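You operate a simulated robot arm through the tools that you are given. There is no shell and no other tool. Be economical: measure what you need, move in short steps, check, and stop when the job is done.

The job below is to be done with a simulated two-armed robot. You get a single attempt, and the scene is never put back.

Task
Take the black lens that says "G302" from the steel work table top and leave it on the low shelf of the optics bench. Then put the pump oil bottle with the earliest date from the long beige table top on top of the loose carriage there. Then fetch the folded yellow cloth from the pink tray and set it on the logbook. Then shut the teal drawer of the sample bench. Then fetch the folded green cloth and set it in the green tray. Then lift the lid of the bath open. Do these in the order given. Set down upright: pump oil bottle.

It is judged by the outcome, as a careful person would: the job done as asked, and still so three seconds after it is handed in. It fails if anything else is knocked over, pushed out of place, dropped, spilled or broken. A push-on lid holds only when it is set on centred and level and pressed home; a screw cap is set on level and turned clockwise until tight. Flat cloth is picked up by pressing the open fingertips on it (5 to 10 N) and closing them slowly along it; thin cloth reads only 2 to 8 mm in the jaws.

Robot
Two 7-joint arms with two-finger grippers on one trunk, on a base that drives. Base frame: it is fixed to the floor where the robot stands at the start and does not move with it; the origin is under the middle of the robot, x ahead of it, y to its left, z up; the surface under the hand at the start is at about z = 82. Lengths are in cm, angles in rad, forces in N, time in s.
The left shoulder is at the start at [9.8, 17.5, 102.5], the right one opposite. With the tool pointing down near the work surface each hand reaches from about 10 to 90 cm from the robot's upright axis, wherever it stands, measured 20 degrees to its own side. Places, roughly: black lens [75, 0, 75]; folded green cloth (8x6x2 cm) [-130, -470, 90]; folded yellow cloth (8x6x2 cm) [-140, -580, 20]; green tray (26x20x8 cm) [-140, -760, 30]; lid of the bath [-140, -480, 100]; logbook [75, -1025, 75]; loose carriage (9x17x6 cm) [-160, -90, 80]; low shelf of the optics bench [40, -310, 30]; pump oil bottle [-125, -100, 75]; teal drawer of the sample bench [-120, -500, 50]. Payload 2.94 kg a hand.
Tool frame (each hand has its own): the origin (TCP) lies between the finger pads and is the grasp point; the fingertips stand 3 cm ahead of it; z points along the fingers, y is the line along which they close. The gripper opens to 13.8 cm. The gripper's body begins 10.9 cm behind the TCP.
Orientation is that of the tool frame in the base frame, as a unit quaternion [x, y, z, w]. With the fingers straight down and closing along the base's y, the tool's x points along the base's -x, its y along +y and its z along -z.

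Tools
- The arms move only by the tool step_arm. It takes "left_series", "right_series" or both (then of equal length, played together; a hand with none holds still); each is a list of rows, each a list of 3 entries, a list of its own where there are three numbers: the finger opening in cm, from 0 to 13.8, then the shift along the base's x, y, z in units of 50 mm (1.0 is 50 mm), then the turn, a rotation vector about the base's x, y, z in units of 6 degrees (1.0 is 6 degrees). In form: [[claw, [tx, ty, tz], [wx, wy, wz]], ...]. A call has 1 to 20 rows; each row shifts and turns the commanded pose from where the row before left it. A call with a number of a shift or a turn outside -1 to 1 is refused whole. Rows are played at 5 a second. More than 5 cm and 0.15 rad between two rows, or a gripper value outside its range, and nothing of the call is played. Where a pose cannot be reached the arm comes as near as it can. A force on the tool above 40 N (or 10 N above the force at the start of the call, whichever is more), or a blocked arm, ends the call early, and 0.2 s more pass. The fingers move at their own pace and stop on an object; they squeeze with about 26 N. The grip force told is the motor's: it shows also when the fingers shut on nothing. Time passes only in rows, and 0.2 s behind the last, so rows that do not move let the fingers close. The reply holds the time, the measured pose of the TCP, the force on the tool along the base axes, the opening and the grip force, in the units named above and with some noise, with the torque about the TCP (base axes, N m) and any sound that the robot's microphone picked up.
- Cameras (640 x 400 px; columns grow to the right, rows downward): "scene" is now at [22.33, 2.61, 150.66]; the picture's right is [0.36, -0.93, 0.00], its down [-0.68, -0.27, -0.68] and it looks along [0.63, 0.25, -0.73] (base axes); focal length 288 px, centre (320, 200). "left" rides on the left gripper at [7.1, -1.9, -14.6] in its tool frame; the picture's right is [0.26, 0.96, 0.00], its down [-0.85, 0.23, -0.48] and it looks along [-0.46, 0.12, 0.88] (tool axes); focal length 280 px, centre (320, 200). "right" rides on the right gripper at [7.1, 1.9, -14.6] in its tool frame; the picture's right is [-0.26, 0.97, 0.00], its down [-0.85, -0.23, -0.48] and it looks along [-0.46, -0.12, 0.88] (tool axes); focal length 280 px, centre (320, 200). There is no depth. A picture from a camera that has moved, and an enlarged one, comes with that camera's place and axes in the base frame and with its lens. The place of the scene camera against the robot may be out by one fixed shift of up to 1.2 cm in any direction.
- grab_frame(camera): a new picture of that camera. No time passes.
- slide_trunk(by): slides the trunk up (or, below 0, down) by that many cm; the arms and the scene camera ride with it, the base frame stays. It gives what a move gives, with no picture.
- roll_base(legs): drives the robot by 1 to 6 legs, each [ahead, turn to the left] in cm and rad, along the robot's own axes; the way and the turn of a leg run together, so that a leg with both is an arc; at most 150 cm and 3.142 rad a leg. The arms and the cameras ride along, it lands a little off, and it stops where it bumps. It gives what a move gives.
- pan_tilt(pan, tilt): turns the head with the scene camera to pan (to the left, within 2.094 rad either way) and tilt (down, from -0.506 to 1.204), counted from straight ahead of the robot. It gives what a move gives.
- zoom(camera, box): a new picture of the part [left, top, right, bottom] of that camera's present view, enlarged. No time passes.
- close_job(): hands the job in; it is judged then, once.

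Work in short steps. Places have to be worked out from the pictures, the camera data and where the tool is seen: move nearer, look again, correct. Check each grasp and each placing, and mend what went wrong. You have 165 turns and 122 pictures in all, those below and enlarged ones among them. Open the grippers and draw the arms clear of the work before you hand the job in, unless the task says otherwise; then end with one line.

The tools are called after "Request:" as a command line: name --argument value ..., lists and objects as JSON in quotes. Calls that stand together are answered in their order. step_arm: Moves the arms, as the interface text tells. Its arguments: {"type":"object","properties":{"left_series":{"type":"array","items":{"type":"array"}},"right_series":{"type":"array","items":{"type":"array"}}},"required":[]} The other tools are called the same way: slide_trunk (by) slides the trunk up or down; roll_base (legs) drives the base; pan_tilt (pan, tilt) turns the head that bears the scene camera; grab_frame (camera) takes a picture; zoom (camera, box) takes an enlarged picture of a part of a camera's view; close_job () hands the job in.

At the start:

```text
time: 0.0
left_tcp_pos: [55.39, 43.92, 115.15]
left_tcp_rot: [0.0, 1.0, -0.001, 0.0]
left_ft_force: [0.1, -0.8, -0.3]
left_torque: [0.0, 0.01, -0.01]
left_width: 13.81
left_gripper_force: 0.1
right_tcp_pos: [56.37, -17.01, 112.49]
right_tcp_rot: [0.001, 1.0, 0.0, -0.001]
right_ft_force: [0.2, -0.7, 0.6]
right_torque: [0.01, 0.03, 0.03]
right_width: 13.77
right_gripper_force: 0.1
trunk travel left (down, up): [-20.0, 53.4]
robot x, y, heading: [-0.17, -0.19, 0.006]
head pan, tilt: [0.374, 0.822]
```

scene: 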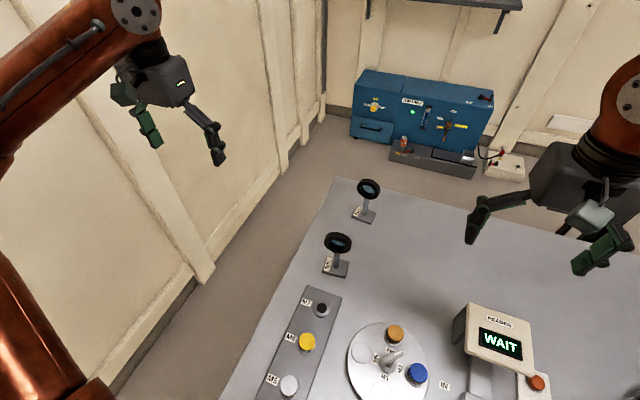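
right: 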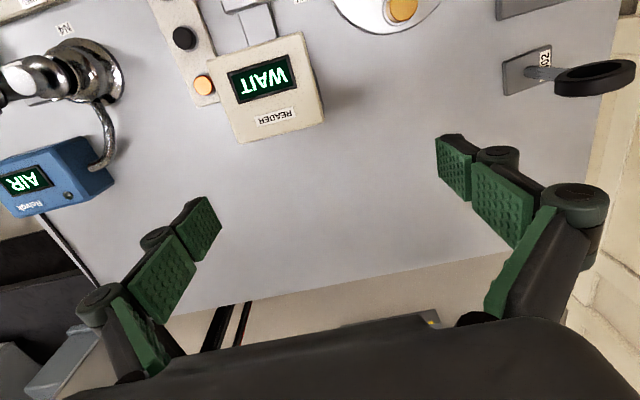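
left: 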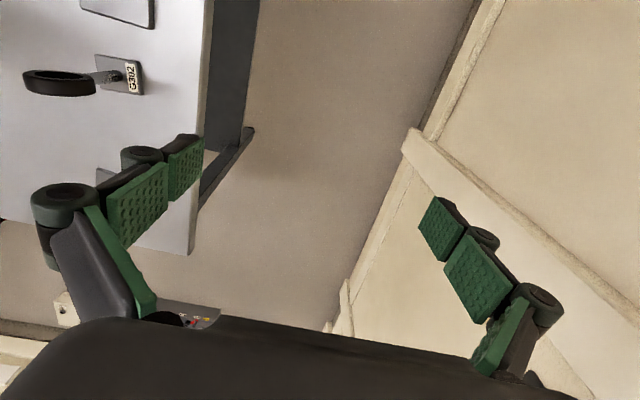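

I'll zoom the views to read the labels on the lenses.

Request:
zoom --camera "left" --box '[0, 0, 220, 138]'

Request:
zoom --camera "scene" --box '[260, 160, 420, 260]'

Request:
zoom --camera "scene" --box '[220, 220, 460, 400]'

```text
2.90 times, centred on (110, 69) of left
camera zoom: at [48.26, 41.93, 129.56], right [-0.26, 0.96, 0.0], down [0.85, 0.23, 0.48], along [0.46, 0.12, -0.88], focal length 813 px, centre (929, 580)
```

zoom: 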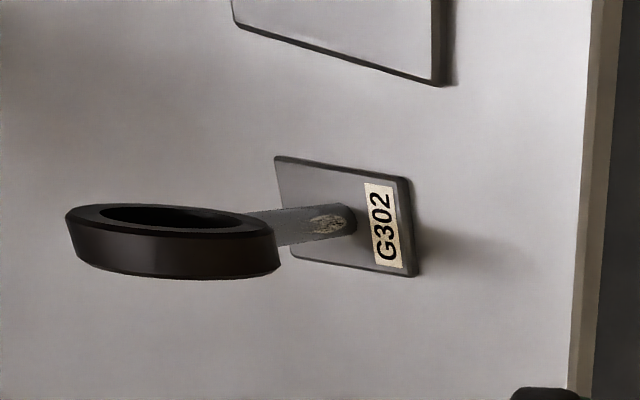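

```text
4.00 times, centred on (340, 210) of scene
camera zoom: at [22.33, 2.61, 150.66], right [0.36, -0.93, 0.0], down [-0.68, -0.27, -0.68], along [0.63, 0.25, -0.73], focal length 1151 px, centre (240, 160)
```

zoom: 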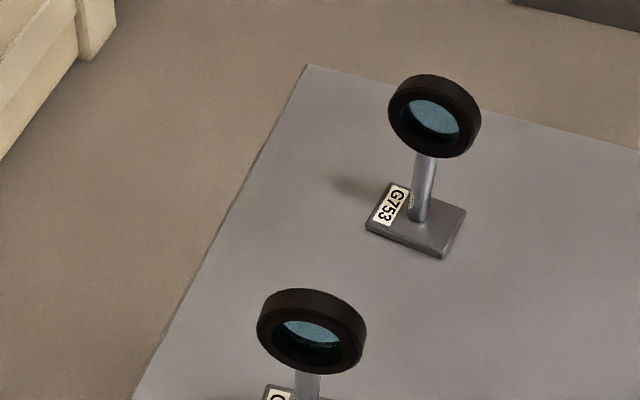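

```text
2.22 times, centred on (340, 310) of scene
camera zoom: at [22.33, 2.61, 150.66], right [0.36, -0.93, 0.0], down [-0.68, -0.27, -0.68], along [0.63, 0.25, -0.73], focal length 640 px, centre (276, -44)
```

zoom: 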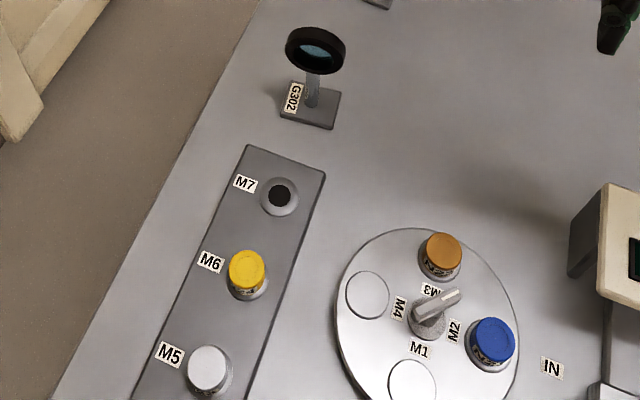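

G302 is the nearer lens, at about [60, 13, 82], with its ring about 10 cm above the table. Before choosing a grasp I'll look toward the optics bench shelf.

Request:
pan_tilt --pan -1.45 --tilt 0.35

Request:
grab_frame --camera "scene"

```text
time: 1.8
left_tcp_pos: [55.39, 43.99, 115.04]
left_tcp_rot: [0.0, 1.0, 0.0, 0.001]
left_ft_force: [0.3, 0.7, 0.3]
left_torque: [0.03, -0.01, 0.0]
left_width: 13.79
left_gripper_force: 0.0
right_tcp_pos: [56.33, -17.02, 112.46]
right_tcp_rot: [-0.001, 1.0, -0.001, 0.0]
right_ft_force: [0.7, -0.1, 0.7]
right_torque: [0.0, 0.01, 0.0]
right_width: 13.79
right_gripper_force: 0.1
trunk travel left (down, up): [-20.0, 53.4]
robot x, y, heading: [-0.05, -0.06, -0.004]
head pan, tilt: [-1.45, 0.351]
```

```text
115 pictures are left
camera scene: at [16.05, -9.53, 154.81], right [-0.99, -0.12, 0.0], down [-0.04, 0.34, -0.94], along [0.11, -0.93, -0.34], focal length 288 px, centre (320, 200)
```

scene: 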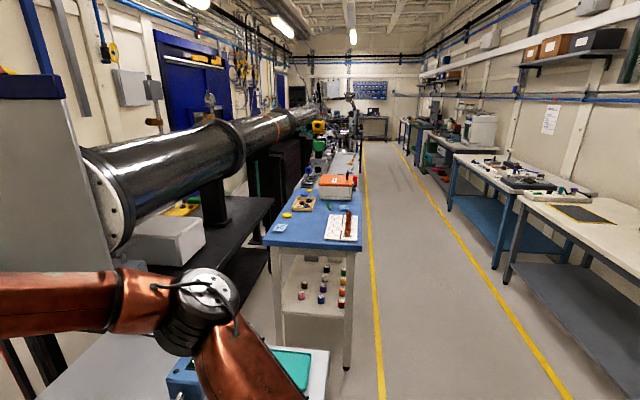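

Request:
zoom --camera "scene" --box '[250, 80, 410, 180]'

Request:
zoom --camera "scene" --box '[250, 180, 410, 380]'

Request:
zoom --camera "scene" --box '[390, 80, 640, 236]'

```text
4.00 times, centred on (330, 130) of scene
camera zoom: at [16.05, -9.53, 154.81], right [-0.99, -0.12, 0.0], down [-0.04, 0.34, -0.94], along [0.11, -0.93, -0.34], focal length 1151 px, centre (280, 480)
```

zoom: 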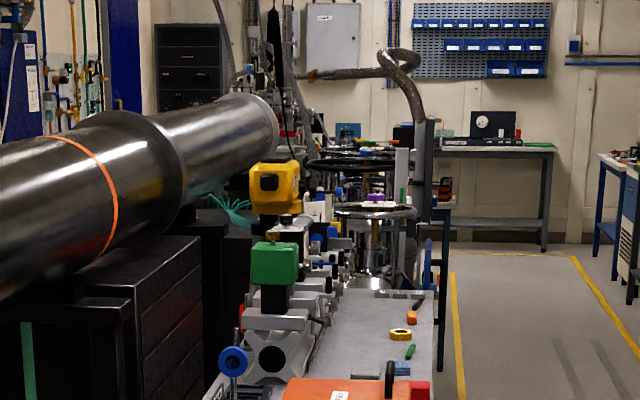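

```text
2.00 times, centred on (330, 280) of scene
camera zoom: at [16.05, -9.53, 154.81], right [-0.99, -0.12, 0.0], down [-0.04, 0.34, -0.94], along [0.11, -0.93, -0.34], focal length 576 px, centre (300, 40)
```

zoom: 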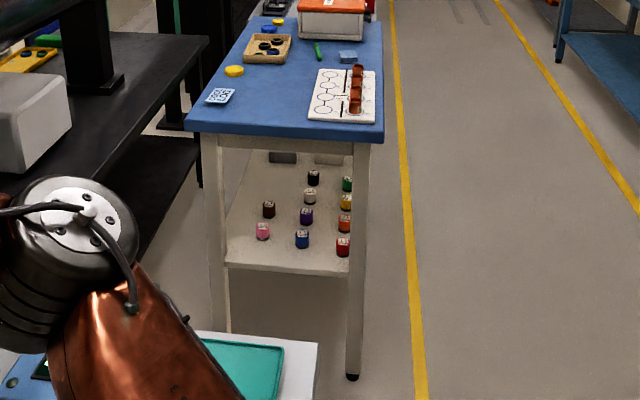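

```text
2.56 times, centred on (515, 158) of scene
camera zoom: at [16.05, -9.53, 154.81], right [-0.99, -0.12, 0.0], down [-0.04, 0.34, -0.94], along [0.11, -0.93, -0.34], focal length 737 px, centre (-179, 308)
```

zoom: 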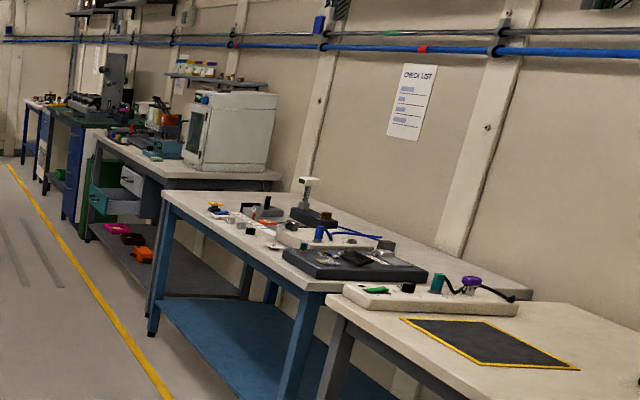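

The optics bench's low shelf is reached from the aisle under its top, so a forward-tilted grip on the ring works. I'll turn the left hand 60° forward and move to a pre-grasp just behind the lens ring.

Request:
step_arm --left_series '[[13.8, [-0.116, -0.62, -0.33], [0, -1, 0]], [13.8, [-0.116, -0.62, -0.33], [0, -1, 0]], [13.8, [-0.116, -0.62, -0.33], [0, -1, 0]], [13.8, [-0.116, -0.62, -0.33], [0, -1, 0]], [13.8, [-0.116, -0.62, -0.33], [0, -1, 0]], [13.8, [-0.116, -0.62, -0.33], [0, -1, 0]], [13.8, [-0.116, -0.62, -0.33], [0, -1, 0]], [13.8, [-0.116, -0.62, -0.33], [0, -1, 0]], [13.8, [-0.116, -0.62, -0.33], [0, -1, 0]], [13.8, [-0.116, -0.62, -0.33], [0, -1, 0]], [13.8, [0, 0, 0], [0, 0, 0]]]'

Request:
grab_frame --camera "left"

```text
time: 4.2
left_tcp_pos: [52.46, 28.97, 105.87]
left_tcp_rot: [-0.031, 0.958, -0.021, 0.284]
left_ft_force: [-0.1, 0.1, -0.5]
left_torque: [-0.03, -0.03, -0.03]
left_width: 13.8
left_gripper_force: 0.1
left hand out of reach, approached as far as the arm can: row 6, 7, 8, 9, 10
right_tcp_pos: [56.32, -17.12, 112.44]
right_tcp_rot: [-0.001, 1.0, 0.0, 0.0]
right_ft_force: [-0.1, -0.1, -0.5]
right_torque: [0.01, -0.03, 0.01]
right_width: 13.81
right_gripper_force: 0.0
trunk travel left (down, up): [-20.0, 53.4]
robot x, y, heading: [0.26, 0.12, -0.003]
head pan, tilt: [-1.45, 0.351]
```

```text
111 pictures are left
camera left: at [38.61, 26.84, 114.35], right [-0.27, 0.94, -0.2], down [0.44, 0.3, 0.85], along [0.86, 0.14, -0.49], focal length 280 px, centre (320, 200)
```

left: 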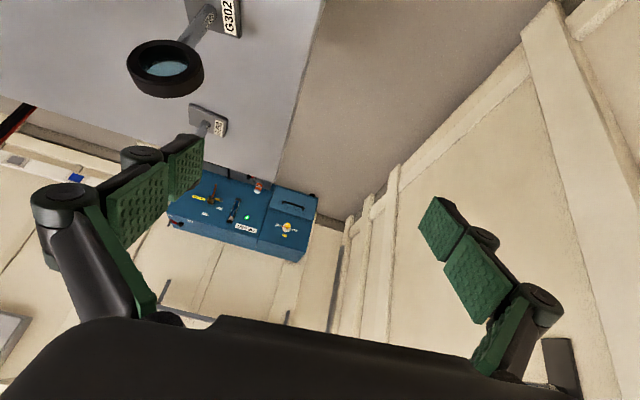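

The arm is too folded for that tilt this close in. I'll back off 28 cm to give it room.

Request:
roll_base --legs '[[-28, 0]]'

```text
time: 6.2
left_tcp_pos: [24.56, 28.94, 105.85]
left_tcp_rot: [-0.03, 0.958, -0.021, 0.283]
left_ft_force: [0.3, -0.9, -0.1]
left_torque: [0.01, 0.0, 0.0]
left_width: 13.78
left_gripper_force: 0.0
right_tcp_pos: [28.48, -16.99, 112.37]
right_tcp_rot: [0.002, 1.0, 0.001, -0.002]
right_ft_force: [-0.2, 0.4, 0.1]
right_torque: [-0.03, 0.02, 0.03]
right_width: 13.81
right_gripper_force: 0.1
trunk travel left (down, up): [-20.0, 53.4]
robot x, y, heading: [-28.16, -0.22, -0.004]
head pan, tilt: [-1.45, 0.351]
```

Ring centre comes out at about [60, 12.8, 93]. Moving to the pre-grasp with 60° tilt.

Request:
step_arm --left_series '[[12, [0.67, -0.46, -0.2], [0.09, -0.645, -0.043]], [12, [0.67, -0.46, -0.2], [0.09, -0.645, -0.043]], [12, [0.67, -0.46, -0.2], [0.09, -0.645, -0.043]], [12, [0.67, -0.46, -0.2], [0.09, -0.645, -0.043]], [12, [0.67, -0.46, -0.2], [0.09, -0.645, -0.043]], [12, [0.67, -0.46, -0.2], [0.09, -0.645, -0.043]], [12, [0.67, -0.46, -0.2], [0.09, -0.645, -0.043]], [12, [0, 0, 0], [0, 0, 0]]]'

Request:
grab_frame --camera "left"

```text
time: 8.0
left_tcp_pos: [47.92, 12.69, 99.4]
left_tcp_rot: [0.0, 0.865, -0.001, 0.502]
left_ft_force: [-0.6, 1.0, -0.7]
left_torque: [0.0, 0.02, -0.02]
left_width: 12.0
left_gripper_force: 0.1
right_tcp_pos: [28.01, -17.03, 112.58]
right_tcp_rot: [0.001, 1.0, 0.0, 0.001]
right_ft_force: [-0.5, 0.3, -0.4]
right_torque: [-0.03, -0.03, 0.01]
right_width: 13.81
right_gripper_force: 0.1
trunk travel left (down, up): [-20.0, 53.4]
robot x, y, heading: [-27.74, -0.11, 0.001]
head pan, tilt: [-1.45, 0.351]
```

```text
110 pictures are left
camera left: at [31.74, 10.65, 100.33], right [-0.13, 0.96, -0.23], down [0.01, 0.23, 0.97], along [0.99, 0.12, -0.04], focal length 280 px, centre (320, 200)
```

left: 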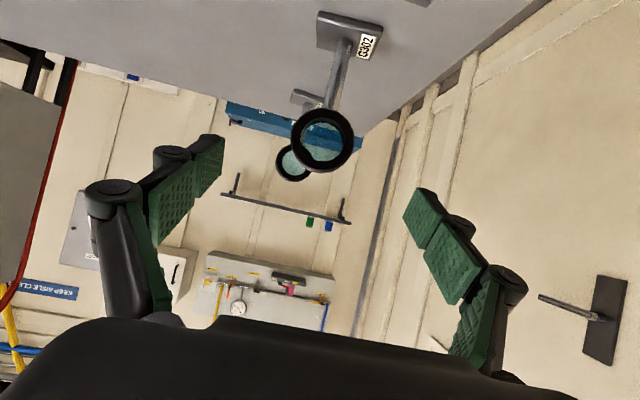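

Ring centre confirmed at [60, 13.0, 93.2]. Advancing along the tool and closing.

Request:
step_arm --left_series '[[12, [0.6, 0.015, -0.31], [0, 0, 0]], [12, [0.6, 0.015, -0.31], [0, 0, 0]], [12, [0.6, 0.015, -0.31], [0, 0, 0]], [12, [0.6, 0.015, -0.31], [0, 0, 0]], [12, [0, 0, 0], [0, 0, 0]], [9, [0, 0, 0], [0, 0, 0]], [7, [0, 0, 0], [0, 0, 0]], [5, [0, 0, 0], [0, 0, 0]], [5, [0, 0, 0], [0, 0, 0]], [5, [0, 0, 0], [0, 0, 0]]]'

Request:
grab_frame --camera "left"

```text
time: 10.2
left_tcp_pos: [59.7, 13.06, 92.74]
left_tcp_rot: [0.0, 0.866, 0.0, 0.5]
left_ft_force: [0.4, 1.0, 0.7]
left_torque: [0.23, -0.09, 0.08]
left_width: 6.26
left_gripper_force: 26.1
right_tcp_pos: [28.06, -17.05, 112.56]
right_tcp_rot: [0.0, 1.0, 0.0, 0.0]
right_ft_force: [0.2, 0.5, -0.8]
right_torque: [0.02, 0.01, -0.01]
right_width: 13.79
right_gripper_force: 0.0
trunk travel left (down, up): [-20.0, 53.4]
robot x, y, heading: [-28.34, -0.09, -0.004]
head pan, tilt: [-1.45, 0.351]
```

```text
109 pictures are left
camera left: at [43.46, 11.14, 93.71], right [-0.13, 0.97, -0.23], down [0.01, 0.23, 0.97], along [0.99, 0.12, -0.04], focal length 280 px, centre (320, 200)
```

left: 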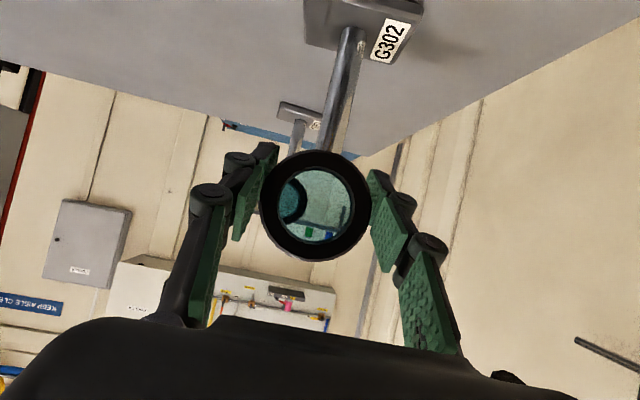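

Gripped at 6.26 cm. Lift, then draw back toward the body.

Request:
step_arm --left_series '[[5, [0, 0, 0.4], [0, 0, 0]], [5, [0, 0, 0.8], [0, 0, 0]], [5, [0, 0, 0.8], [0, 0, 0]], [5, [-0.4, 0, 0.7], [0, 0, 0]], [5, [-0.8, 0, 0.3], [0, 0, 0]], [5, [-0.8, 0, 0], [0, 0, 0]], [5, [-0.8, 0.2, 0], [0, 0, 0]], [5, [0, 0, 0], [0, 0, 0]]]'

Request:
grab_frame --camera "left"

```text
time: 12.0
left_tcp_pos: [46.04, 14.17, 107.89]
left_tcp_rot: [0.0, 0.865, 0.0, 0.502]
left_ft_force: [0.1, 0.4, -3.5]
left_torque: [0.06, -0.01, -0.03]
left_width: 6.29
left_gripper_force: 25.7
right_tcp_pos: [28.16, -17.13, 112.61]
right_tcp_rot: [0.001, 1.0, 0.0, 0.0]
right_ft_force: [1.0, 0.4, -0.2]
right_torque: [0.02, 0.0, -0.02]
right_width: 13.77
right_gripper_force: 0.1
trunk travel left (down, up): [-20.0, 53.4]
robot x, y, heading: [-27.79, -0.4, -0.006]
head pan, tilt: [-1.45, 0.351]
```

```text
108 pictures are left
camera left: at [29.69, 12.2, 108.9], right [-0.13, 0.96, -0.23], down [0.01, 0.23, 0.97], along [0.99, 0.12, -0.04], focal length 280 px, centre (320, 200)
```

left: 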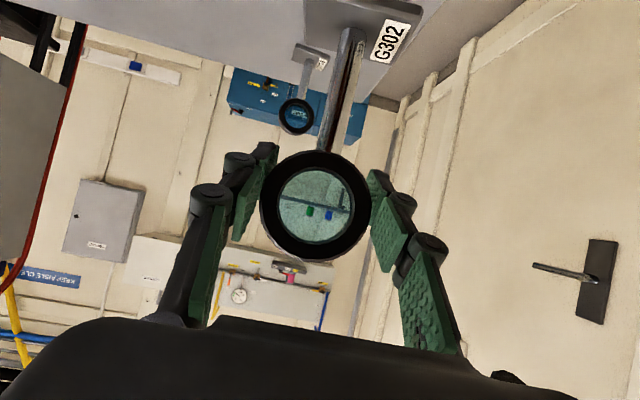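

The lens is held upright. I'll back into the aisle, turn right to look down it, and centre the head.

Request:
roll_base --legs '[[-32, 0], [0, -1.565]]'

Request:
pan_tilt --pan 0.3 --tilt 0.45

Request:
grab_frame --camera "scene"

```text
time: 13.3
left_tcp_pos: [20.12, 9.89, 123.03]
left_tcp_rot: [0.047, 0.722, -0.076, 0.686]
left_ft_force: [2.7, -6.7, -6.9]
left_torque: [-0.18, -0.21, 0.52]
left_width: 5.95
left_gripper_force: 25.9
right_tcp_pos: [-0.09, -19.41, 119.15]
right_tcp_rot: [0.034, 0.996, 0.029, 0.084]
right_ft_force: [2.9, -0.1, -0.5]
right_torque: [0.08, 0.37, 0.04]
right_width: 13.8
right_gripper_force: 0.1
trunk travel left (down, up): [-20.0, 53.4]
robot x, y, heading: [-39.56, 0.34, -0.002]
head pan, tilt: [-1.45, 0.351]
stopped in leg 1: the robot was blocked; the commanded pose is now the measured one
```

```text
time: 15.1
left_tcp_pos: [25.52, 11.67, 119.15]
left_tcp_rot: [0.028, 0.763, -0.059, 0.643]
left_ft_force: [0.1, -1.2, 1.1]
left_torque: [-0.02, -0.01, -0.02]
left_width: 0.0
left_gripper_force: 26.4
right_tcp_pos: [5.42, -18.27, 117.94]
right_tcp_rot: [0.033, 0.998, 0.026, 0.055]
right_ft_force: [-0.8, -1.1, -1.6]
right_torque: [0.04, -0.06, -0.04]
right_width: 13.78
right_gripper_force: 0.1
trunk travel left (down, up): [-20.0, 53.4]
robot x, y, heading: [-39.58, 0.16, 0.003]
head pan, tilt: [0.3, 0.45]
```

```text
107 pictures are left
camera scene: at [-12.86, 2.33, 153.68], right [0.29, -0.96, -0.01], down [-0.43, -0.13, -0.89], along [0.85, 0.27, -0.45], focal length 288 px, centre (320, 200)
```

scene: 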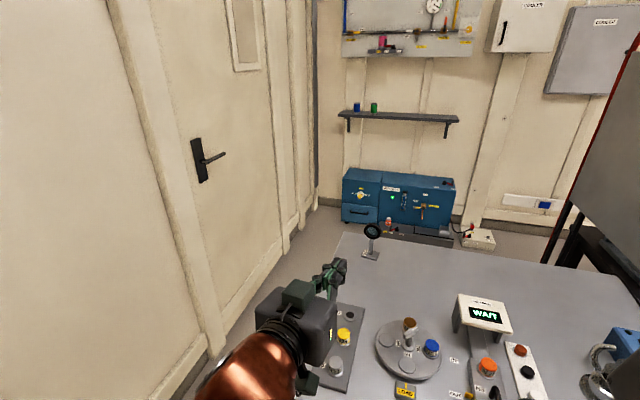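

The base bumped something behind and the lens slipped out of the jaws. I need to find where it landed.

Request:
pan_tilt --pan 0.2 --tilt 1.0

Request:
grab_frame --camera "scene"

Request:
grab_frame --camera "left"

Request:
grab_frame --camera "right"

```text
time: 16.0
left_tcp_pos: [23.94, 12.1, 119.22]
left_tcp_rot: [0.024, 0.765, -0.052, 0.641]
left_ft_force: [-0.4, -0.6, 0.4]
left_torque: [-0.01, -0.02, -0.02]
left_width: 0.0
left_gripper_force: 25.7
right_tcp_pos: [3.79, -18.28, 118.53]
right_tcp_rot: [0.032, 0.997, 0.026, 0.063]
right_ft_force: [-0.5, -0.2, 0.5]
right_torque: [0.0, -0.07, -0.01]
right_width: 13.8
right_gripper_force: 0.0
trunk travel left (down, up): [-20.0, 53.4]
robot x, y, heading: [-39.69, 0.31, 0.001]
head pan, tilt: [0.201, 1.0]
```

```text
106 pictures are left
camera scene: at [-18.34, 1.05, 149.39], right [0.2, -0.98, 0.0], down [-0.82, -0.17, -0.54], along [0.53, 0.11, -0.84], focal length 288 px, centre (320, 200)
```

scene: 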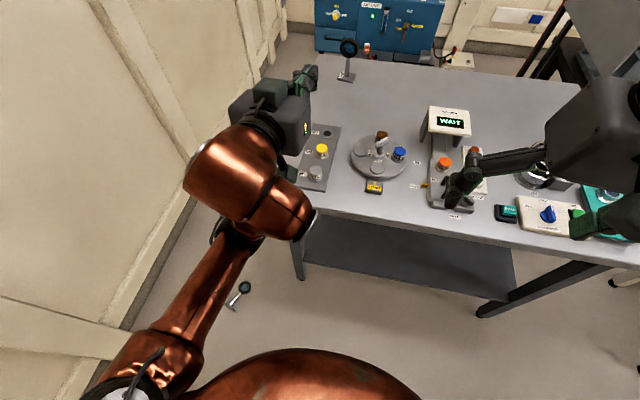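

```text
105 pictures are left
camera left: at [8.08, 11.5, 114.84], right [0.05, 0.95, -0.31], down [-0.29, 0.31, 0.91], along [0.95, 0.04, 0.29], focal length 280 px, centre (320, 200)
```

left: 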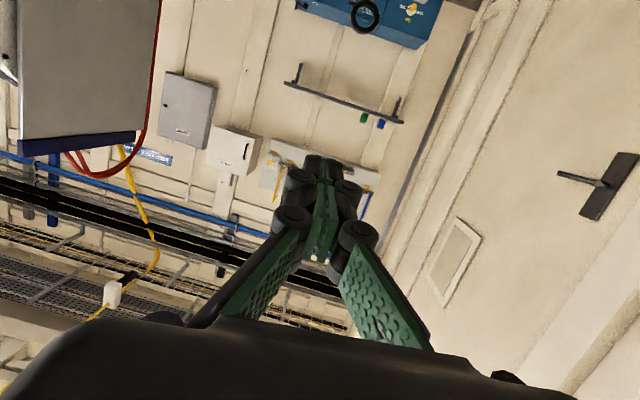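

```text
104 pictures are left
camera right: at [-4.94, -16.54, 132.06], right [0.32, 0.94, 0.09], down [0.76, -0.31, 0.56], along [0.56, -0.11, -0.82], focal length 280 px, centre (320, 200)
```

right: 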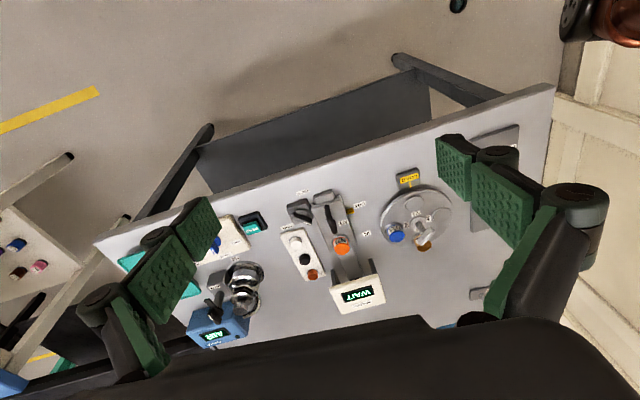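

The lens is on the floor near [11, 50]. Zooming to see how it lies.

Request:
zoom --camera "scene" --box '[200, 260, 280, 310]'

Request:
pan_tilt --pan 2.0 --tilt 0.75

Request:
grab_frame --camera "scene"

```text
8.00 times, centred on (240, 285) of scene
camera zoom: at [-18.34, 1.05, 149.39], right [0.2, -0.98, 0.0], down [-0.82, -0.17, -0.54], along [0.53, 0.11, -0.84], focal length 2303 px, centre (960, -480)
```

zoom: 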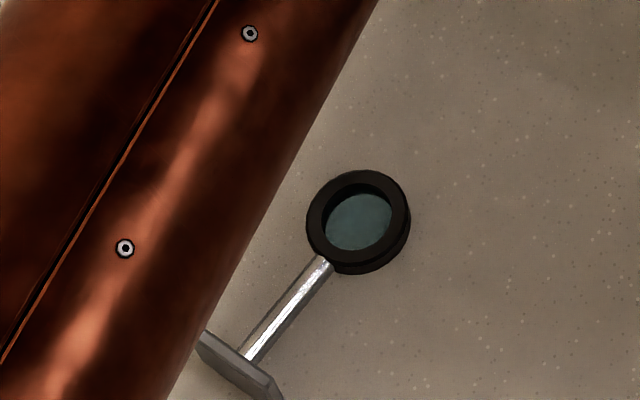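

```text
time: 17.8
left_tcp_pos: [24.33, 12.2, 118.86]
left_tcp_rot: [0.023, 0.77, -0.051, 0.636]
left_ft_force: [0.0, 0.6, 0.9]
left_torque: [-0.01, -0.02, 0.02]
left_width: 0.0
left_gripper_force: 25.7
right_tcp_pos: [4.43, -18.17, 118.09]
right_tcp_rot: [0.034, 0.997, 0.026, 0.061]
right_ft_force: [-0.6, -0.6, -0.1]
right_torque: [0.01, -0.02, 0.0]
right_width: 13.79
right_gripper_force: 0.0
trunk travel left (down, up): [-20.0, 53.4]
robot x, y, heading: [-40.16, 0.01, -0.005]
head pan, tilt: [2.0, 0.75]
```

```text
102 pictures are left
camera scene: at [-28.31, 7.21, 151.25], right [0.91, 0.42, 0.0], down [0.28, -0.62, -0.73], along [-0.3, 0.67, -0.68], focal length 288 px, centre (320, 200)
```

scene: 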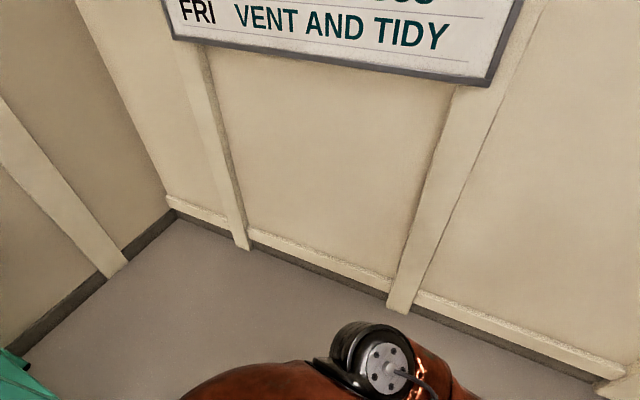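

The lens lies flat on the floor near [15, 47], undamaged looking. I'll check what's behind the robot that blocked it.

Request:
pan_tilt --pan -2.09 --tilt 0.7

Request:
grab_frame --camera "scene"

```text
time: 21.2
left_tcp_pos: [24.46, 12.2, 118.83]
left_tcp_rot: [0.023, 0.769, -0.051, 0.637]
left_ft_force: [0.5, -0.9, -0.5]
left_torque: [0.01, -0.03, 0.0]
left_width: 0.01
left_gripper_force: 26.2
right_tcp_pos: [4.49, -18.21, 118.05]
right_tcp_rot: [0.033, 0.997, 0.027, 0.061]
right_ft_force: [0.0, 0.6, 0.8]
right_torque: [0.02, -0.02, 0.0]
right_width: 13.79
right_gripper_force: 0.1
trunk travel left (down, up): [-20.0, 53.4]
robot x, y, heading: [-39.79, 0.11, -0.003]
head pan, tilt: [-2.089, 0.7]
```

```text
101 pictures are left
camera scene: at [-29.07, -7.71, 151.67], right [-0.87, 0.5, 0.0], down [0.32, 0.56, -0.77], along [-0.38, -0.66, -0.64], focal length 288 px, centre (320, 200)
```

scene: 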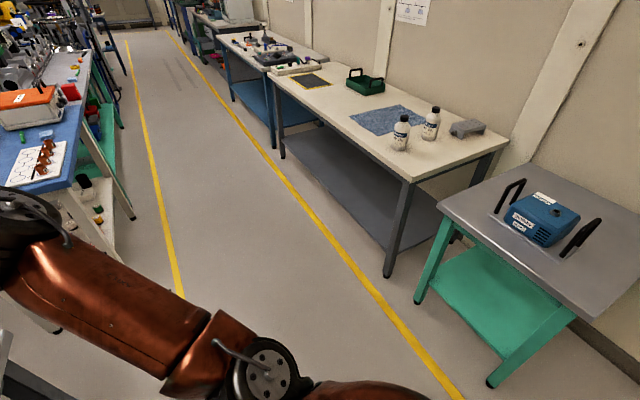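

Request:
pan_tilt --pan -2.09 --tilt 1.2

Request:
grab_frame --camera "scene"

```text
time: 22.1
left_tcp_pos: [24.4, 12.16, 118.65]
left_tcp_rot: [0.022, 0.769, -0.051, 0.636]
left_ft_force: [0.6, 0.0, 0.2]
left_torque: [0.01, 0.01, 0.01]
left_width: 0.02
left_gripper_force: 26.1
right_tcp_pos: [4.43, -18.23, 118.19]
right_tcp_rot: [0.033, 0.997, 0.026, 0.06]
right_ft_force: [0.1, 0.3, -0.2]
right_torque: [-0.01, 0.01, 0.01]
right_width: 13.81
right_gripper_force: 0.1
trunk travel left (down, up): [-20.0, 53.4]
robot x, y, heading: [-40.06, -0.0, 0.001]
head pan, tilt: [-2.089, 1.201]
```

```text
100 pictures are left
camera scene: at [-27.64, -5.19, 148.08], right [-0.87, 0.5, 0.0], down [0.46, 0.81, -0.36], along [-0.18, -0.32, -0.93], focal length 288 px, centre (320, 200)
```

scene: 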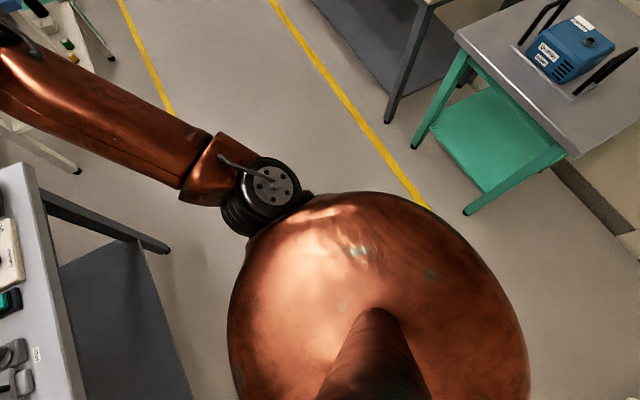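

Nothing obvious is visible behind, so I'll avoid reversing further. I'll turn left and creep forward so the fallen lens lies ahead of the left shoulder, raising the right hand out of the way.

Request:
step_arm --right_series '[[10, [-0.3, 0, 0.8], [0, 0, 0]], [10, [-0.3, 0, 0.8], [0, 0, 0]], [10, [-0.3, 0, 0.8], [0, 0, 0]], [10, [-0.3, 0, 0.8], [0, 0, 0]]]' --left_series '[[4, [0, 0, 0], [0, 0, 0]], [8, [0, 0, 0], [0, 0, 0]], [10, [0, 0, 0], [0, 0, 0]], [10, [0, 0, 0], [0, 0, 0]]]'

Request:
roll_base --legs '[[0, 0.55], [20, 0], [0, -0.3]]'

Request:
pan_tilt --pan 0.5 --tilt 1.1

Request:
grab_frame --camera "scene"

```text
time: 23.1
left_tcp_pos: [24.4, 12.28, 118.61]
left_tcp_rot: [0.023, 0.77, -0.051, 0.636]
left_ft_force: [-0.9, -0.8, 0.5]
left_torque: [-0.01, -0.01, -0.04]
left_width: 8.37
left_gripper_force: 0.1
right_tcp_pos: [-0.4, -16.52, 130.7]
right_tcp_rot: [0.032, 0.997, 0.028, 0.061]
right_ft_force: [0.4, 0.3, -0.2]
right_torque: [-0.03, 0.0, -0.02]
right_width: 10.02
right_gripper_force: 0.1
right hand out of reach, approached as far as the arm can: row 4
trunk travel left (down, up): [-20.0, 53.4]
robot x, y, heading: [-39.51, 0.07, 0.002]
head pan, tilt: [-2.089, 1.201]
```

```text
time: 24.0
left_tcp_pos: [23.6, 15.45, 118.84]
left_tcp_rot: [0.004, 0.77, -0.034, 0.637]
left_ft_force: [-0.1, 1.5, -0.1]
left_torque: [-0.02, 0.0, -0.08]
left_width: 9.98
left_gripper_force: 0.1
right_tcp_pos: [0.11, -14.7, 130.85]
right_tcp_rot: [0.016, 0.998, 0.03, 0.061]
right_ft_force: [0.0, 1.1, -0.5]
right_torque: [-0.15, 0.01, -0.03]
right_width: 9.99
right_gripper_force: 0.1
trunk travel left (down, up): [-20.0, 53.4]
robot x, y, heading: [-39.47, 0.16, 0.035]
head pan, tilt: [-2.089, 1.201]
stopped in leg 1: the robot was blocked; the commanded pose is now the measured one
```

```text
time: 26.3
left_tcp_pos: [23.57, 15.06, 118.84]
left_tcp_rot: [0.005, 0.77, -0.034, 0.637]
left_ft_force: [0.1, 0.1, 0.0]
left_torque: [-0.02, 0.0, -0.03]
left_width: 10.03
left_gripper_force: 0.0
right_tcp_pos: [0.1, -15.01, 130.67]
right_tcp_rot: [0.016, 0.998, 0.031, 0.06]
right_ft_force: [0.6, -0.2, -0.4]
right_torque: [-0.02, 0.0, 0.01]
right_width: 10.01
right_gripper_force: 0.0
trunk travel left (down, up): [-20.0, 53.4]
robot x, y, heading: [-39.57, 0.05, 0.032]
head pan, tilt: [0.499, 1.1]
```

```text
99 pictures are left
camera scene: at [-19.44, 3.43, 148.67], right [0.51, -0.86, 0.0], down [-0.77, -0.45, -0.45], along [0.39, 0.23, -0.89], focal length 288 px, centre (320, 200)
```

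scene: 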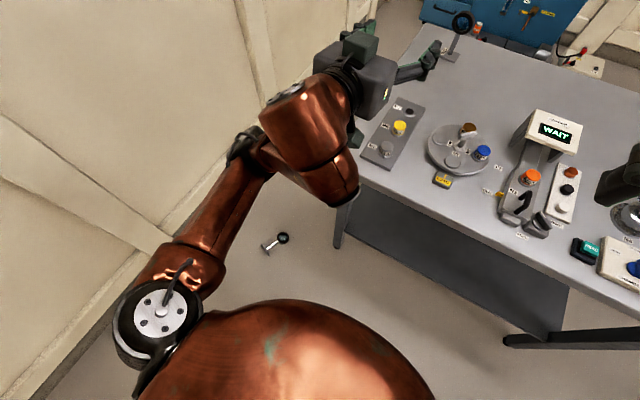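

Turning left is blocked too, so I'll go forward instead: from about x = -21 the lens is within the left arm's floor reach. First I point the left hand down over the spot, with its jaws across the lens ring.

Request:
step_arm --left_series '[[10, [-0.38, 0.456, -0.214], [0.238, 0.918, -0.22]], [10, [-0.38, 0.456, -0.214], [0.238, 0.918, -0.22]], [10, [-0.38, 0.456, -0.214], [0.238, 0.918, -0.22]], [10, [-0.38, 0.456, -0.214], [0.238, 0.918, -0.22]], [10, [-0.38, 0.456, -0.214], [0.238, 0.918, -0.22]], [10, [-0.38, 0.456, -0.214], [0.238, 0.918, -0.22]], [10, [-0.38, 0.456, -0.214], [0.238, 0.918, -0.22]], [10, [-0.38, 0.456, -0.214], [0.238, 0.918, -0.22]], [10, [-0.38, 0.456, -0.214], [0.238, 0.918, -0.22]], [10, [-0.38, 0.456, -0.214], [0.238, 0.918, -0.22]], [10, [-0.38, 0.456, -0.214], [0.238, 0.918, -0.22]], [10, [-0.38, 0.456, -0.214], [0.238, 0.918, -0.22]], [10, [-0.38, 0.456, -0.214], [0.238, 0.918, -0.22]], [10, [-0.38, 0.456, -0.214], [0.238, 0.918, -0.22]]]'

Request:
roll_base --legs '[[18, 0]]'

Request:
slide_trunk --by -20

Request:
grab_frame --camera "left"

```text
time: 29.5
left_tcp_pos: [-0.93, 43.22, 110.58]
left_tcp_rot: [0.227, 0.969, 0.017, 0.096]
left_ft_force: [0.3, 0.2, 0.2]
left_torque: [0.0, 0.05, -0.04]
left_width: 10.03
left_gripper_force: 0.1
left hand out of reach, approached as far as the arm can: row 3
right_tcp_pos: [0.42, -15.04, 130.65]
right_tcp_rot: [0.016, 0.998, 0.031, 0.059]
right_ft_force: [0.3, 0.6, -0.6]
right_torque: [-0.05, 0.06, 0.0]
right_width: 9.98
right_gripper_force: 0.1
trunk travel left (down, up): [-20.0, 53.4]
robot x, y, heading: [-39.67, -0.11, 0.036]
head pan, tilt: [0.499, 1.1]
stopped in row 14 (left hand): the arm was blocked; the commanded pose is now the measured one
```

```text
time: 31.0
left_tcp_pos: [16.59, 43.64, 110.64]
left_tcp_rot: [0.229, 0.969, 0.016, 0.095]
left_ft_force: [0.1, -0.4, 0.5]
left_torque: [-0.02, 0.03, 0.0]
left_width: 10.0
left_gripper_force: 0.1
right_tcp_pos: [17.92, -14.52, 130.77]
right_tcp_rot: [0.016, 0.998, 0.031, 0.06]
right_ft_force: [0.6, -0.3, -0.6]
right_torque: [0.01, 0.07, 0.03]
right_width: 9.98
right_gripper_force: 0.1
trunk travel left (down, up): [-20.0, 53.4]
robot x, y, heading: [-22.23, 0.53, 0.033]
head pan, tilt: [0.499, 1.1]
```

```text
time: 33.1
left_tcp_pos: [16.54, 43.66, 90.69]
left_tcp_rot: [0.228, 0.969, 0.018, 0.096]
left_ft_force: [-0.1, 0.3, 0.0]
left_torque: [-0.01, -0.01, -0.02]
left_width: 10.01
left_gripper_force: 0.0
right_tcp_pos: [33.03, -14.09, 101.49]
right_tcp_rot: [0.019, 0.997, 0.025, -0.074]
right_ft_force: [0.6, 0.1, 0.3]
right_torque: [-0.02, -0.03, 0.02]
right_width: 10.0
right_gripper_force: 0.0
trunk travel left (down, up): [0.0, 73.4]
robot x, y, heading: [-22.6, 0.36, 0.03]
head pan, tilt: [0.499, 1.1]
```

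```text
98 pictures are left
camera left: at [6.5, 45.24, 103.54], right [0.19, 0.98, 0.03], down [0.75, -0.17, 0.64], along [0.63, -0.1, -0.77], focal length 280 px, centre (320, 200)
```

left: 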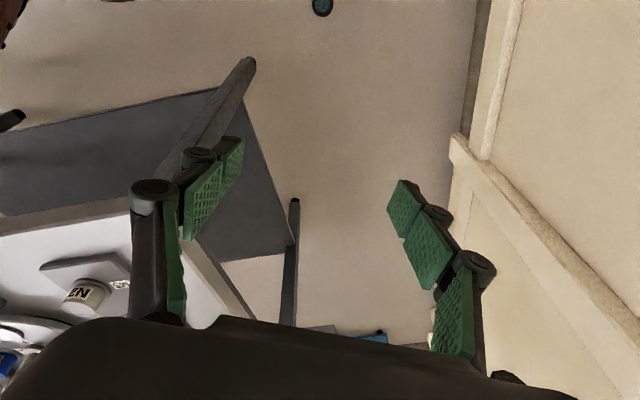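

The left camera confirms the ring at about [15.7, 47.3]. I'll straighten the hand and descend toward the floor above it.

Request:
step_arm --left_series '[[11, [-0.08, 0.36, -0.5], [0, 0.94, 0.29]], [11, [-0.08, 0.36, -0.5], [0, 0.93, 0.29]], [11, [0, 0, -1], [0, 0, 0]], [11, [0, 0, -1], [0, 0, 0]], [11, [0, 0, -1], [0, 0, 0]], [11, [0, 0, -1], [0, 0, 0]], [11, [0, 0, -1], [0, 0, 0]], [11, [0, 0, -1], [0, 0, 0]], [11, [0, 0, -1], [0, 0, 0]], [11, [0, 0, -1], [0, 0, 0]], [11, [0, 0, -1], [0, 0, 0]], [11, [0, 0, -1], [0, 0, 0]], [11, [0, 0, -1], [0, 0, 0]], [11, [0, 0, -1], [0, 0, 0]], [11, [0, 0, -1], [0, 0, 0]], [11, [0, 0, 0], [0, 0, 0]]]'

Request:
grab_frame --camera "left"

```text
time: 36.5
left_tcp_pos: [19.33, 50.07, 30.23]
left_tcp_rot: [0.201, 0.98, -0.004, 0.001]
left_ft_force: [0.5, 0.1, -1.0]
left_torque: [0.01, 0.0, 0.01]
left_width: 10.98
left_gripper_force: 0.1
left hand out of reach, approached as far as the arm can: row 5, 6, 7, 8, 9
right_tcp_pos: [32.87, -14.0, 101.44]
right_tcp_rot: [0.021, 0.997, 0.025, -0.073]
right_ft_force: [-0.2, 0.6, 0.0]
right_torque: [-0.05, -0.02, 0.01]
right_width: 10.02
right_gripper_force: 0.1
trunk travel left (down, up): [0.0, 73.4]
robot x, y, heading: [-22.16, 0.52, 0.03]
head pan, tilt: [0.499, 1.1]
```

```text
97 pictures are left
camera left: at [12.05, 51.15, 44.77], right [0.14, 0.99, -0.01], down [0.87, -0.12, 0.48], along [0.47, -0.07, -0.88], focal length 280 px, centre (320, 200)
```

left: 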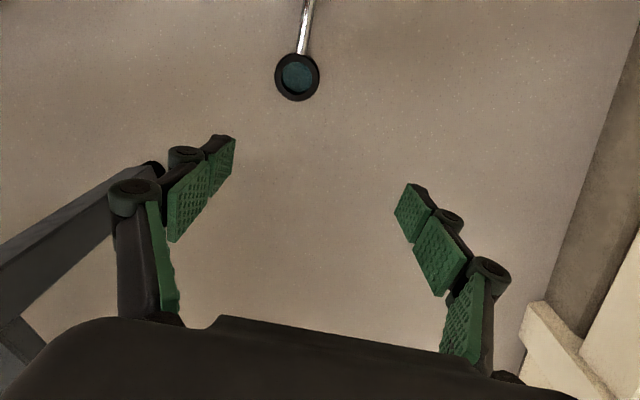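

Ring at [15.1, 47.3]. Centring and descending to just above the floor.

Request:
step_arm --left_series '[[11, [-0.21, -0.14, -0.8], [0, 0, 0]], [11, [-0.21, -0.14, -0.8], [0, 0, 0]], [11, [-0.21, -0.14, -0.8], [0, 0, 0]], [11, [-0.21, -0.14, -0.8], [0, 0, 0]], [11, [0, 0, -0.8], [0, 0, 0]], [11, [0, 0, -0.5], [0, 0, 0]], [11, [0, 0, 0], [0, 0, 0]]]'

Request:
grab_frame --camera "left"

```text
time: 38.1
left_tcp_pos: [15.0, 47.31, 7.71]
left_tcp_rot: [0.199, 0.98, -0.003, 0.001]
left_ft_force: [-0.9, -0.1, 0.8]
left_torque: [0.02, 0.01, 0.02]
left_width: 10.97
left_gripper_force: 0.0
right_tcp_pos: [33.11, -14.05, 101.42]
right_tcp_rot: [0.021, 0.997, 0.025, -0.074]
right_ft_force: [0.4, -0.4, -0.3]
right_torque: [0.03, -0.03, 0.01]
right_width: 10.0
right_gripper_force: 0.1
trunk travel left (down, up): [0.0, 73.4]
robot x, y, heading: [-22.06, 0.6, 0.033]
head pan, tilt: [0.499, 1.1]
```

```text
96 pictures are left
camera left: at [7.73, 48.34, 22.25], right [0.14, 0.99, -0.01], down [0.87, -0.12, 0.48], along [0.47, -0.07, -0.88], focal length 280 px, centre (320, 200)
```

left: 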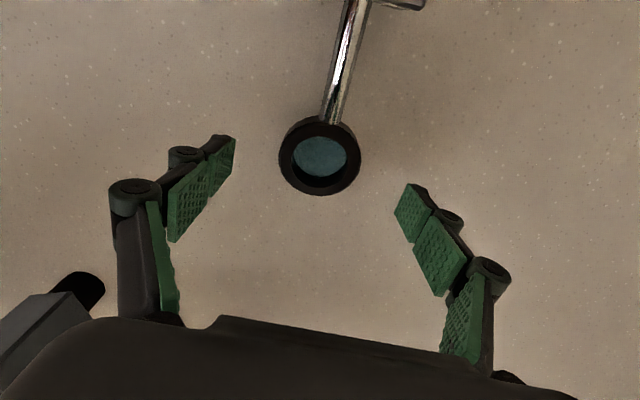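

Aligned. Descend 4.1 cm and close on the ring.

Request:
step_arm --left_series '[[11, [0, 0, -0.4], [0, 0, 0]], [11, [0, 0, -0.43], [0, 0, 0]], [11, [0, 0, 0], [0, 0, 0]], [8, [0, 0, 0], [0, 0, 0]], [6, [0, 0, 0], [0, 0, 0]], [5, [0, 0, 0], [0, 0, 0]], [5, [0, 0, 0], [0, 0, 0]], [5, [0, 0, 0], [0, 0, 0]]]'

Request:
grab_frame --camera "left"

```text
time: 40.0
left_tcp_pos: [15.03, 47.36, 3.61]
left_tcp_rot: [0.2, 0.98, -0.003, 0.001]
left_ft_force: [-0.5, -0.1, 0.3]
left_torque: [0.06, -0.01, -0.06]
left_width: 6.32
left_gripper_force: 26.9
right_tcp_pos: [33.12, -14.11, 101.27]
right_tcp_rot: [0.021, 0.997, 0.025, -0.074]
right_ft_force: [0.6, -0.6, -0.1]
right_torque: [0.0, 0.0, 0.02]
right_width: 9.99
right_gripper_force: 0.0
trunk travel left (down, up): [0.0, 73.4]
robot x, y, heading: [-22.41, 0.71, 0.036]
head pan, tilt: [0.499, 1.1]
```

```text
95 pictures are left
camera left: at [7.7, 48.41, 18.15], right [0.14, 0.99, -0.01], down [0.87, -0.12, 0.48], along [0.47, -0.07, -0.88], focal length 280 px, centre (320, 200)
```

left: 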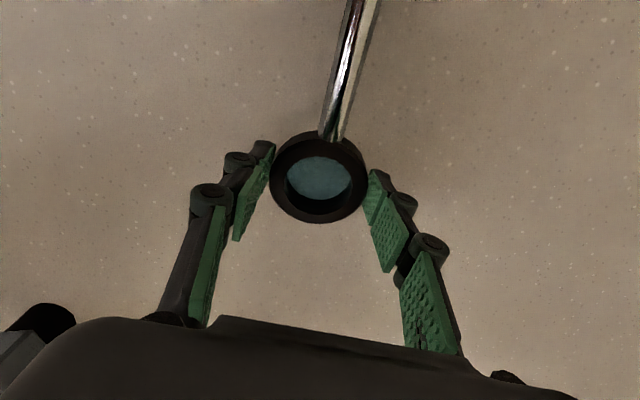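

Gripped at 6.32 cm. Lifting well clear.

Request:
step_arm --left_series '[[5, [0, 0, 0.3], [0, 0, 0]], [5, [0, 0, 0.6], [0, 0, 0]], [5, [0, 0, 0.8], [0, 0, 0]], [5, [0, 0, 0.8], [0, 0, 0]], [5, [0, 0, 0.8], [0, 0, 0]], [5, [0, 0, 0.8], [0, 0, 0]], [5, [0, 0, 0.8], [0, 0, 0]], [5, [0, 0, 0.8], [0, 0, 0]], [5, [0, 0, 0.8], [0, 0, 0]], [5, [0, 0, 0.8], [0, 0, 0]], [5, [0, 0, 0.8], [0, 0, 0]], [5, [0, 0, 0.8], [0, 0, 0]], [5, [0, 0, 0.8], [0, 0, 0]], [5, [0, 0, 0.8], [0, 0, 0]], [5, [0, 0, 0], [0, 0, 0]]]'

Request:
slide_trunk --by 40

Request:
pan_tilt --pan 0.7 --tilt 1.0

Request:
grab_frame --camera "scene"

```text
time: 43.1
left_tcp_pos: [18.55, 50.89, 54.6]
left_tcp_rot: [0.199, 0.98, -0.004, -0.003]
left_ft_force: [0.0, -0.4, -2.5]
left_torque: [-0.08, -0.13, -0.02]
left_width: 6.3
left_gripper_force: 26.0
left hand out of reach, approached as far as the arm can: row 11, 12, 13, 14
right_tcp_pos: [33.48, -13.79, 101.04]
right_tcp_rot: [0.021, 0.997, 0.024, -0.077]
right_ft_force: [-0.3, 0.1, -0.5]
right_torque: [-0.04, 0.07, 0.0]
right_width: 10.0
right_gripper_force: 0.1
trunk travel left (down, up): [0.0, 73.4]
robot x, y, heading: [-22.19, 0.68, 0.035]
head pan, tilt: [0.499, 1.1]
```

```text
time: 47.0
left_tcp_pos: [18.25, 50.89, 94.27]
left_tcp_rot: [0.2, 0.98, -0.002, 0.0]
left_ft_force: [-0.7, -0.2, -1.8]
left_torque: [-0.07, -0.18, 0.01]
left_width: 6.29
left_gripper_force: 26.4
right_tcp_pos: [33.17, -13.94, 141.35]
right_tcp_rot: [0.021, 0.997, 0.026, -0.075]
right_ft_force: [0.2, -0.1, -0.5]
right_torque: [0.02, -0.02, 0.0]
right_width: 10.02
right_gripper_force: 0.1
trunk travel left (down, up): [-40.0, 33.4]
robot x, y, heading: [-22.31, 0.41, 0.034]
head pan, tilt: [0.499, 1.1]
```

```text
time: 47.7
left_tcp_pos: [18.29, 50.98, 94.38]
left_tcp_rot: [0.2, 0.98, -0.003, -0.001]
left_ft_force: [-1.1, -1.0, -1.7]
left_torque: [-0.08, -0.13, 0.02]
left_width: 6.28
left_gripper_force: 25.6
right_tcp_pos: [33.13, -13.97, 141.35]
right_tcp_rot: [0.02, 0.997, 0.025, -0.074]
right_ft_force: [-0.5, -0.3, -0.2]
right_torque: [0.01, 0.0, 0.0]
right_width: 10.0
right_gripper_force: 0.0
trunk travel left (down, up): [-40.0, 33.4]
robot x, y, heading: [-22.28, 0.61, 0.036]
head pan, tilt: [0.7, 1.0]
```

```text
94 pictures are left
camera scene: at [-14.69, 5.1, 169.93], right [0.67, -0.74, 0.0], down [-0.63, -0.56, -0.54], along [0.4, 0.36, -0.84], focal length 288 px, centre (320, 200)
```

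scene: 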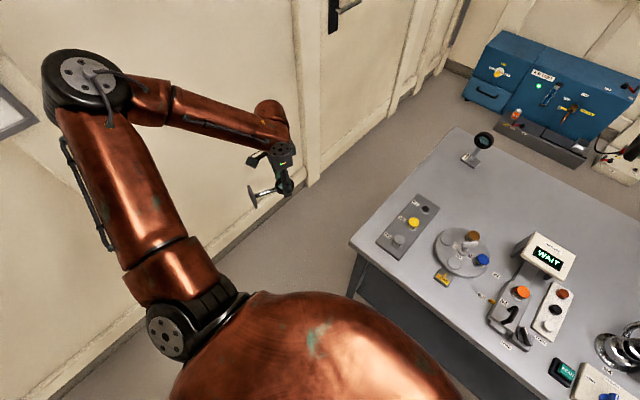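

The left elbow sticks out toward the wall here, which explains the earlier blocking. I'll raise the trunk, tuck the left hand inward ahead of the chest, then turn right.

Request:
slide_trunk --by 31

Request:
step_arm --left_series '[[5, [0.4, -0.7, 0], [0, 0, 0]], [5, [0.4, -0.7, 0], [0, 0, 0]], [5, [0.4, -0.7, 0], [0, 0, 0]], [5, [0.4, -0.7, 0], [0, 0, 0]], [5, [0.4, -0.7, 0], [0, 0, 0]], [5, [0.4, -0.7, 0], [0, 0, 0]], [5, [0.4, -0.7, 0], [0, 0, 0]], [5, [0.4, -0.7, 0], [0, 0, 0]], [5, [0, 0, 0], [0, 0, 0]]]'

Request:
pan_tilt --pan 0.5 --tilt 0.8

Request:
grab_frame --camera "scene"

```text
time: 50.8
left_tcp_pos: [18.22, 51.06, 125.29]
left_tcp_rot: [0.2, 0.98, -0.002, 0.001]
left_ft_force: [0.9, -0.2, -2.7]
left_torque: [-0.04, -0.16, 0.04]
left_width: 6.31
left_gripper_force: 26.3
right_tcp_pos: [33.08, -13.96, 172.39]
right_tcp_rot: [0.02, 0.997, 0.024, -0.074]
right_ft_force: [-0.7, 0.6, -0.9]
right_torque: [0.02, 0.0, -0.02]
right_width: 10.0
right_gripper_force: 0.1
trunk travel left (down, up): [-71.0, 2.4]
robot x, y, heading: [-22.11, 0.58, 0.035]
head pan, tilt: [0.7, 1.0]
```

```text
time: 52.8
left_tcp_pos: [26.17, 28.96, 130.51]
left_tcp_rot: [0.199, 0.98, -0.004, 0.001]
left_ft_force: [0.1, 1.1, -2.4]
left_torque: [-0.07, -0.2, 0.01]
left_width: 6.32
left_gripper_force: 25.8
left hand out of reach, approached as far as the arm can: row 5, 6, 7, 8
right_tcp_pos: [33.04, -13.94, 172.33]
right_tcp_rot: [0.022, 0.997, 0.026, -0.073]
right_ft_force: [-0.3, 0.1, -0.3]
right_torque: [-0.04, -0.02, 0.0]
right_width: 10.02
right_gripper_force: 0.0
trunk travel left (down, up): [-71.0, 2.4]
robot x, y, heading: [-21.98, 0.49, 0.03]
head pan, tilt: [0.7, 1.0]
```

```text
time: 53.5
left_tcp_pos: [26.18, 29.04, 130.67]
left_tcp_rot: [0.199, 0.98, -0.003, 0.001]
left_ft_force: [0.3, 0.3, -2.8]
left_torque: [-0.06, -0.16, 0.02]
left_width: 6.31
left_gripper_force: 26.4
right_tcp_pos: [33.06, -13.98, 172.29]
right_tcp_rot: [0.021, 0.997, 0.025, -0.074]
right_ft_force: [-0.7, -0.6, -0.3]
right_torque: [0.01, 0.01, 0.02]
right_width: 10.01
right_gripper_force: 0.1
trunk travel left (down, up): [-71.0, 2.4]
robot x, y, heading: [-21.87, 0.55, 0.035]
head pan, tilt: [0.499, 0.799]
```

```text
93 pictures are left
camera scene: at [-17.29, 4.38, 202.4], right [0.51, -0.86, 0.0], down [-0.62, -0.36, -0.7], along [0.6, 0.35, -0.72], focal length 288 px, centre (320, 200)
```

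scene: 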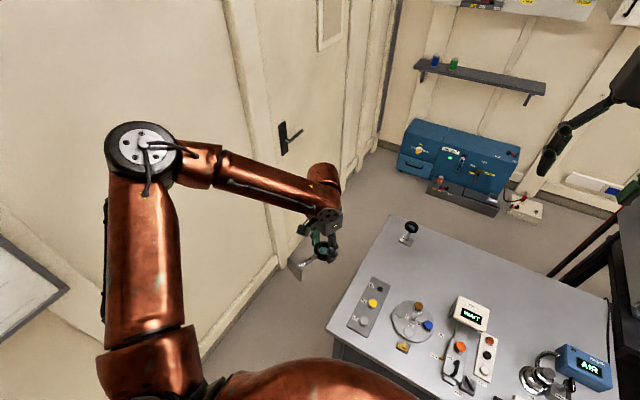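

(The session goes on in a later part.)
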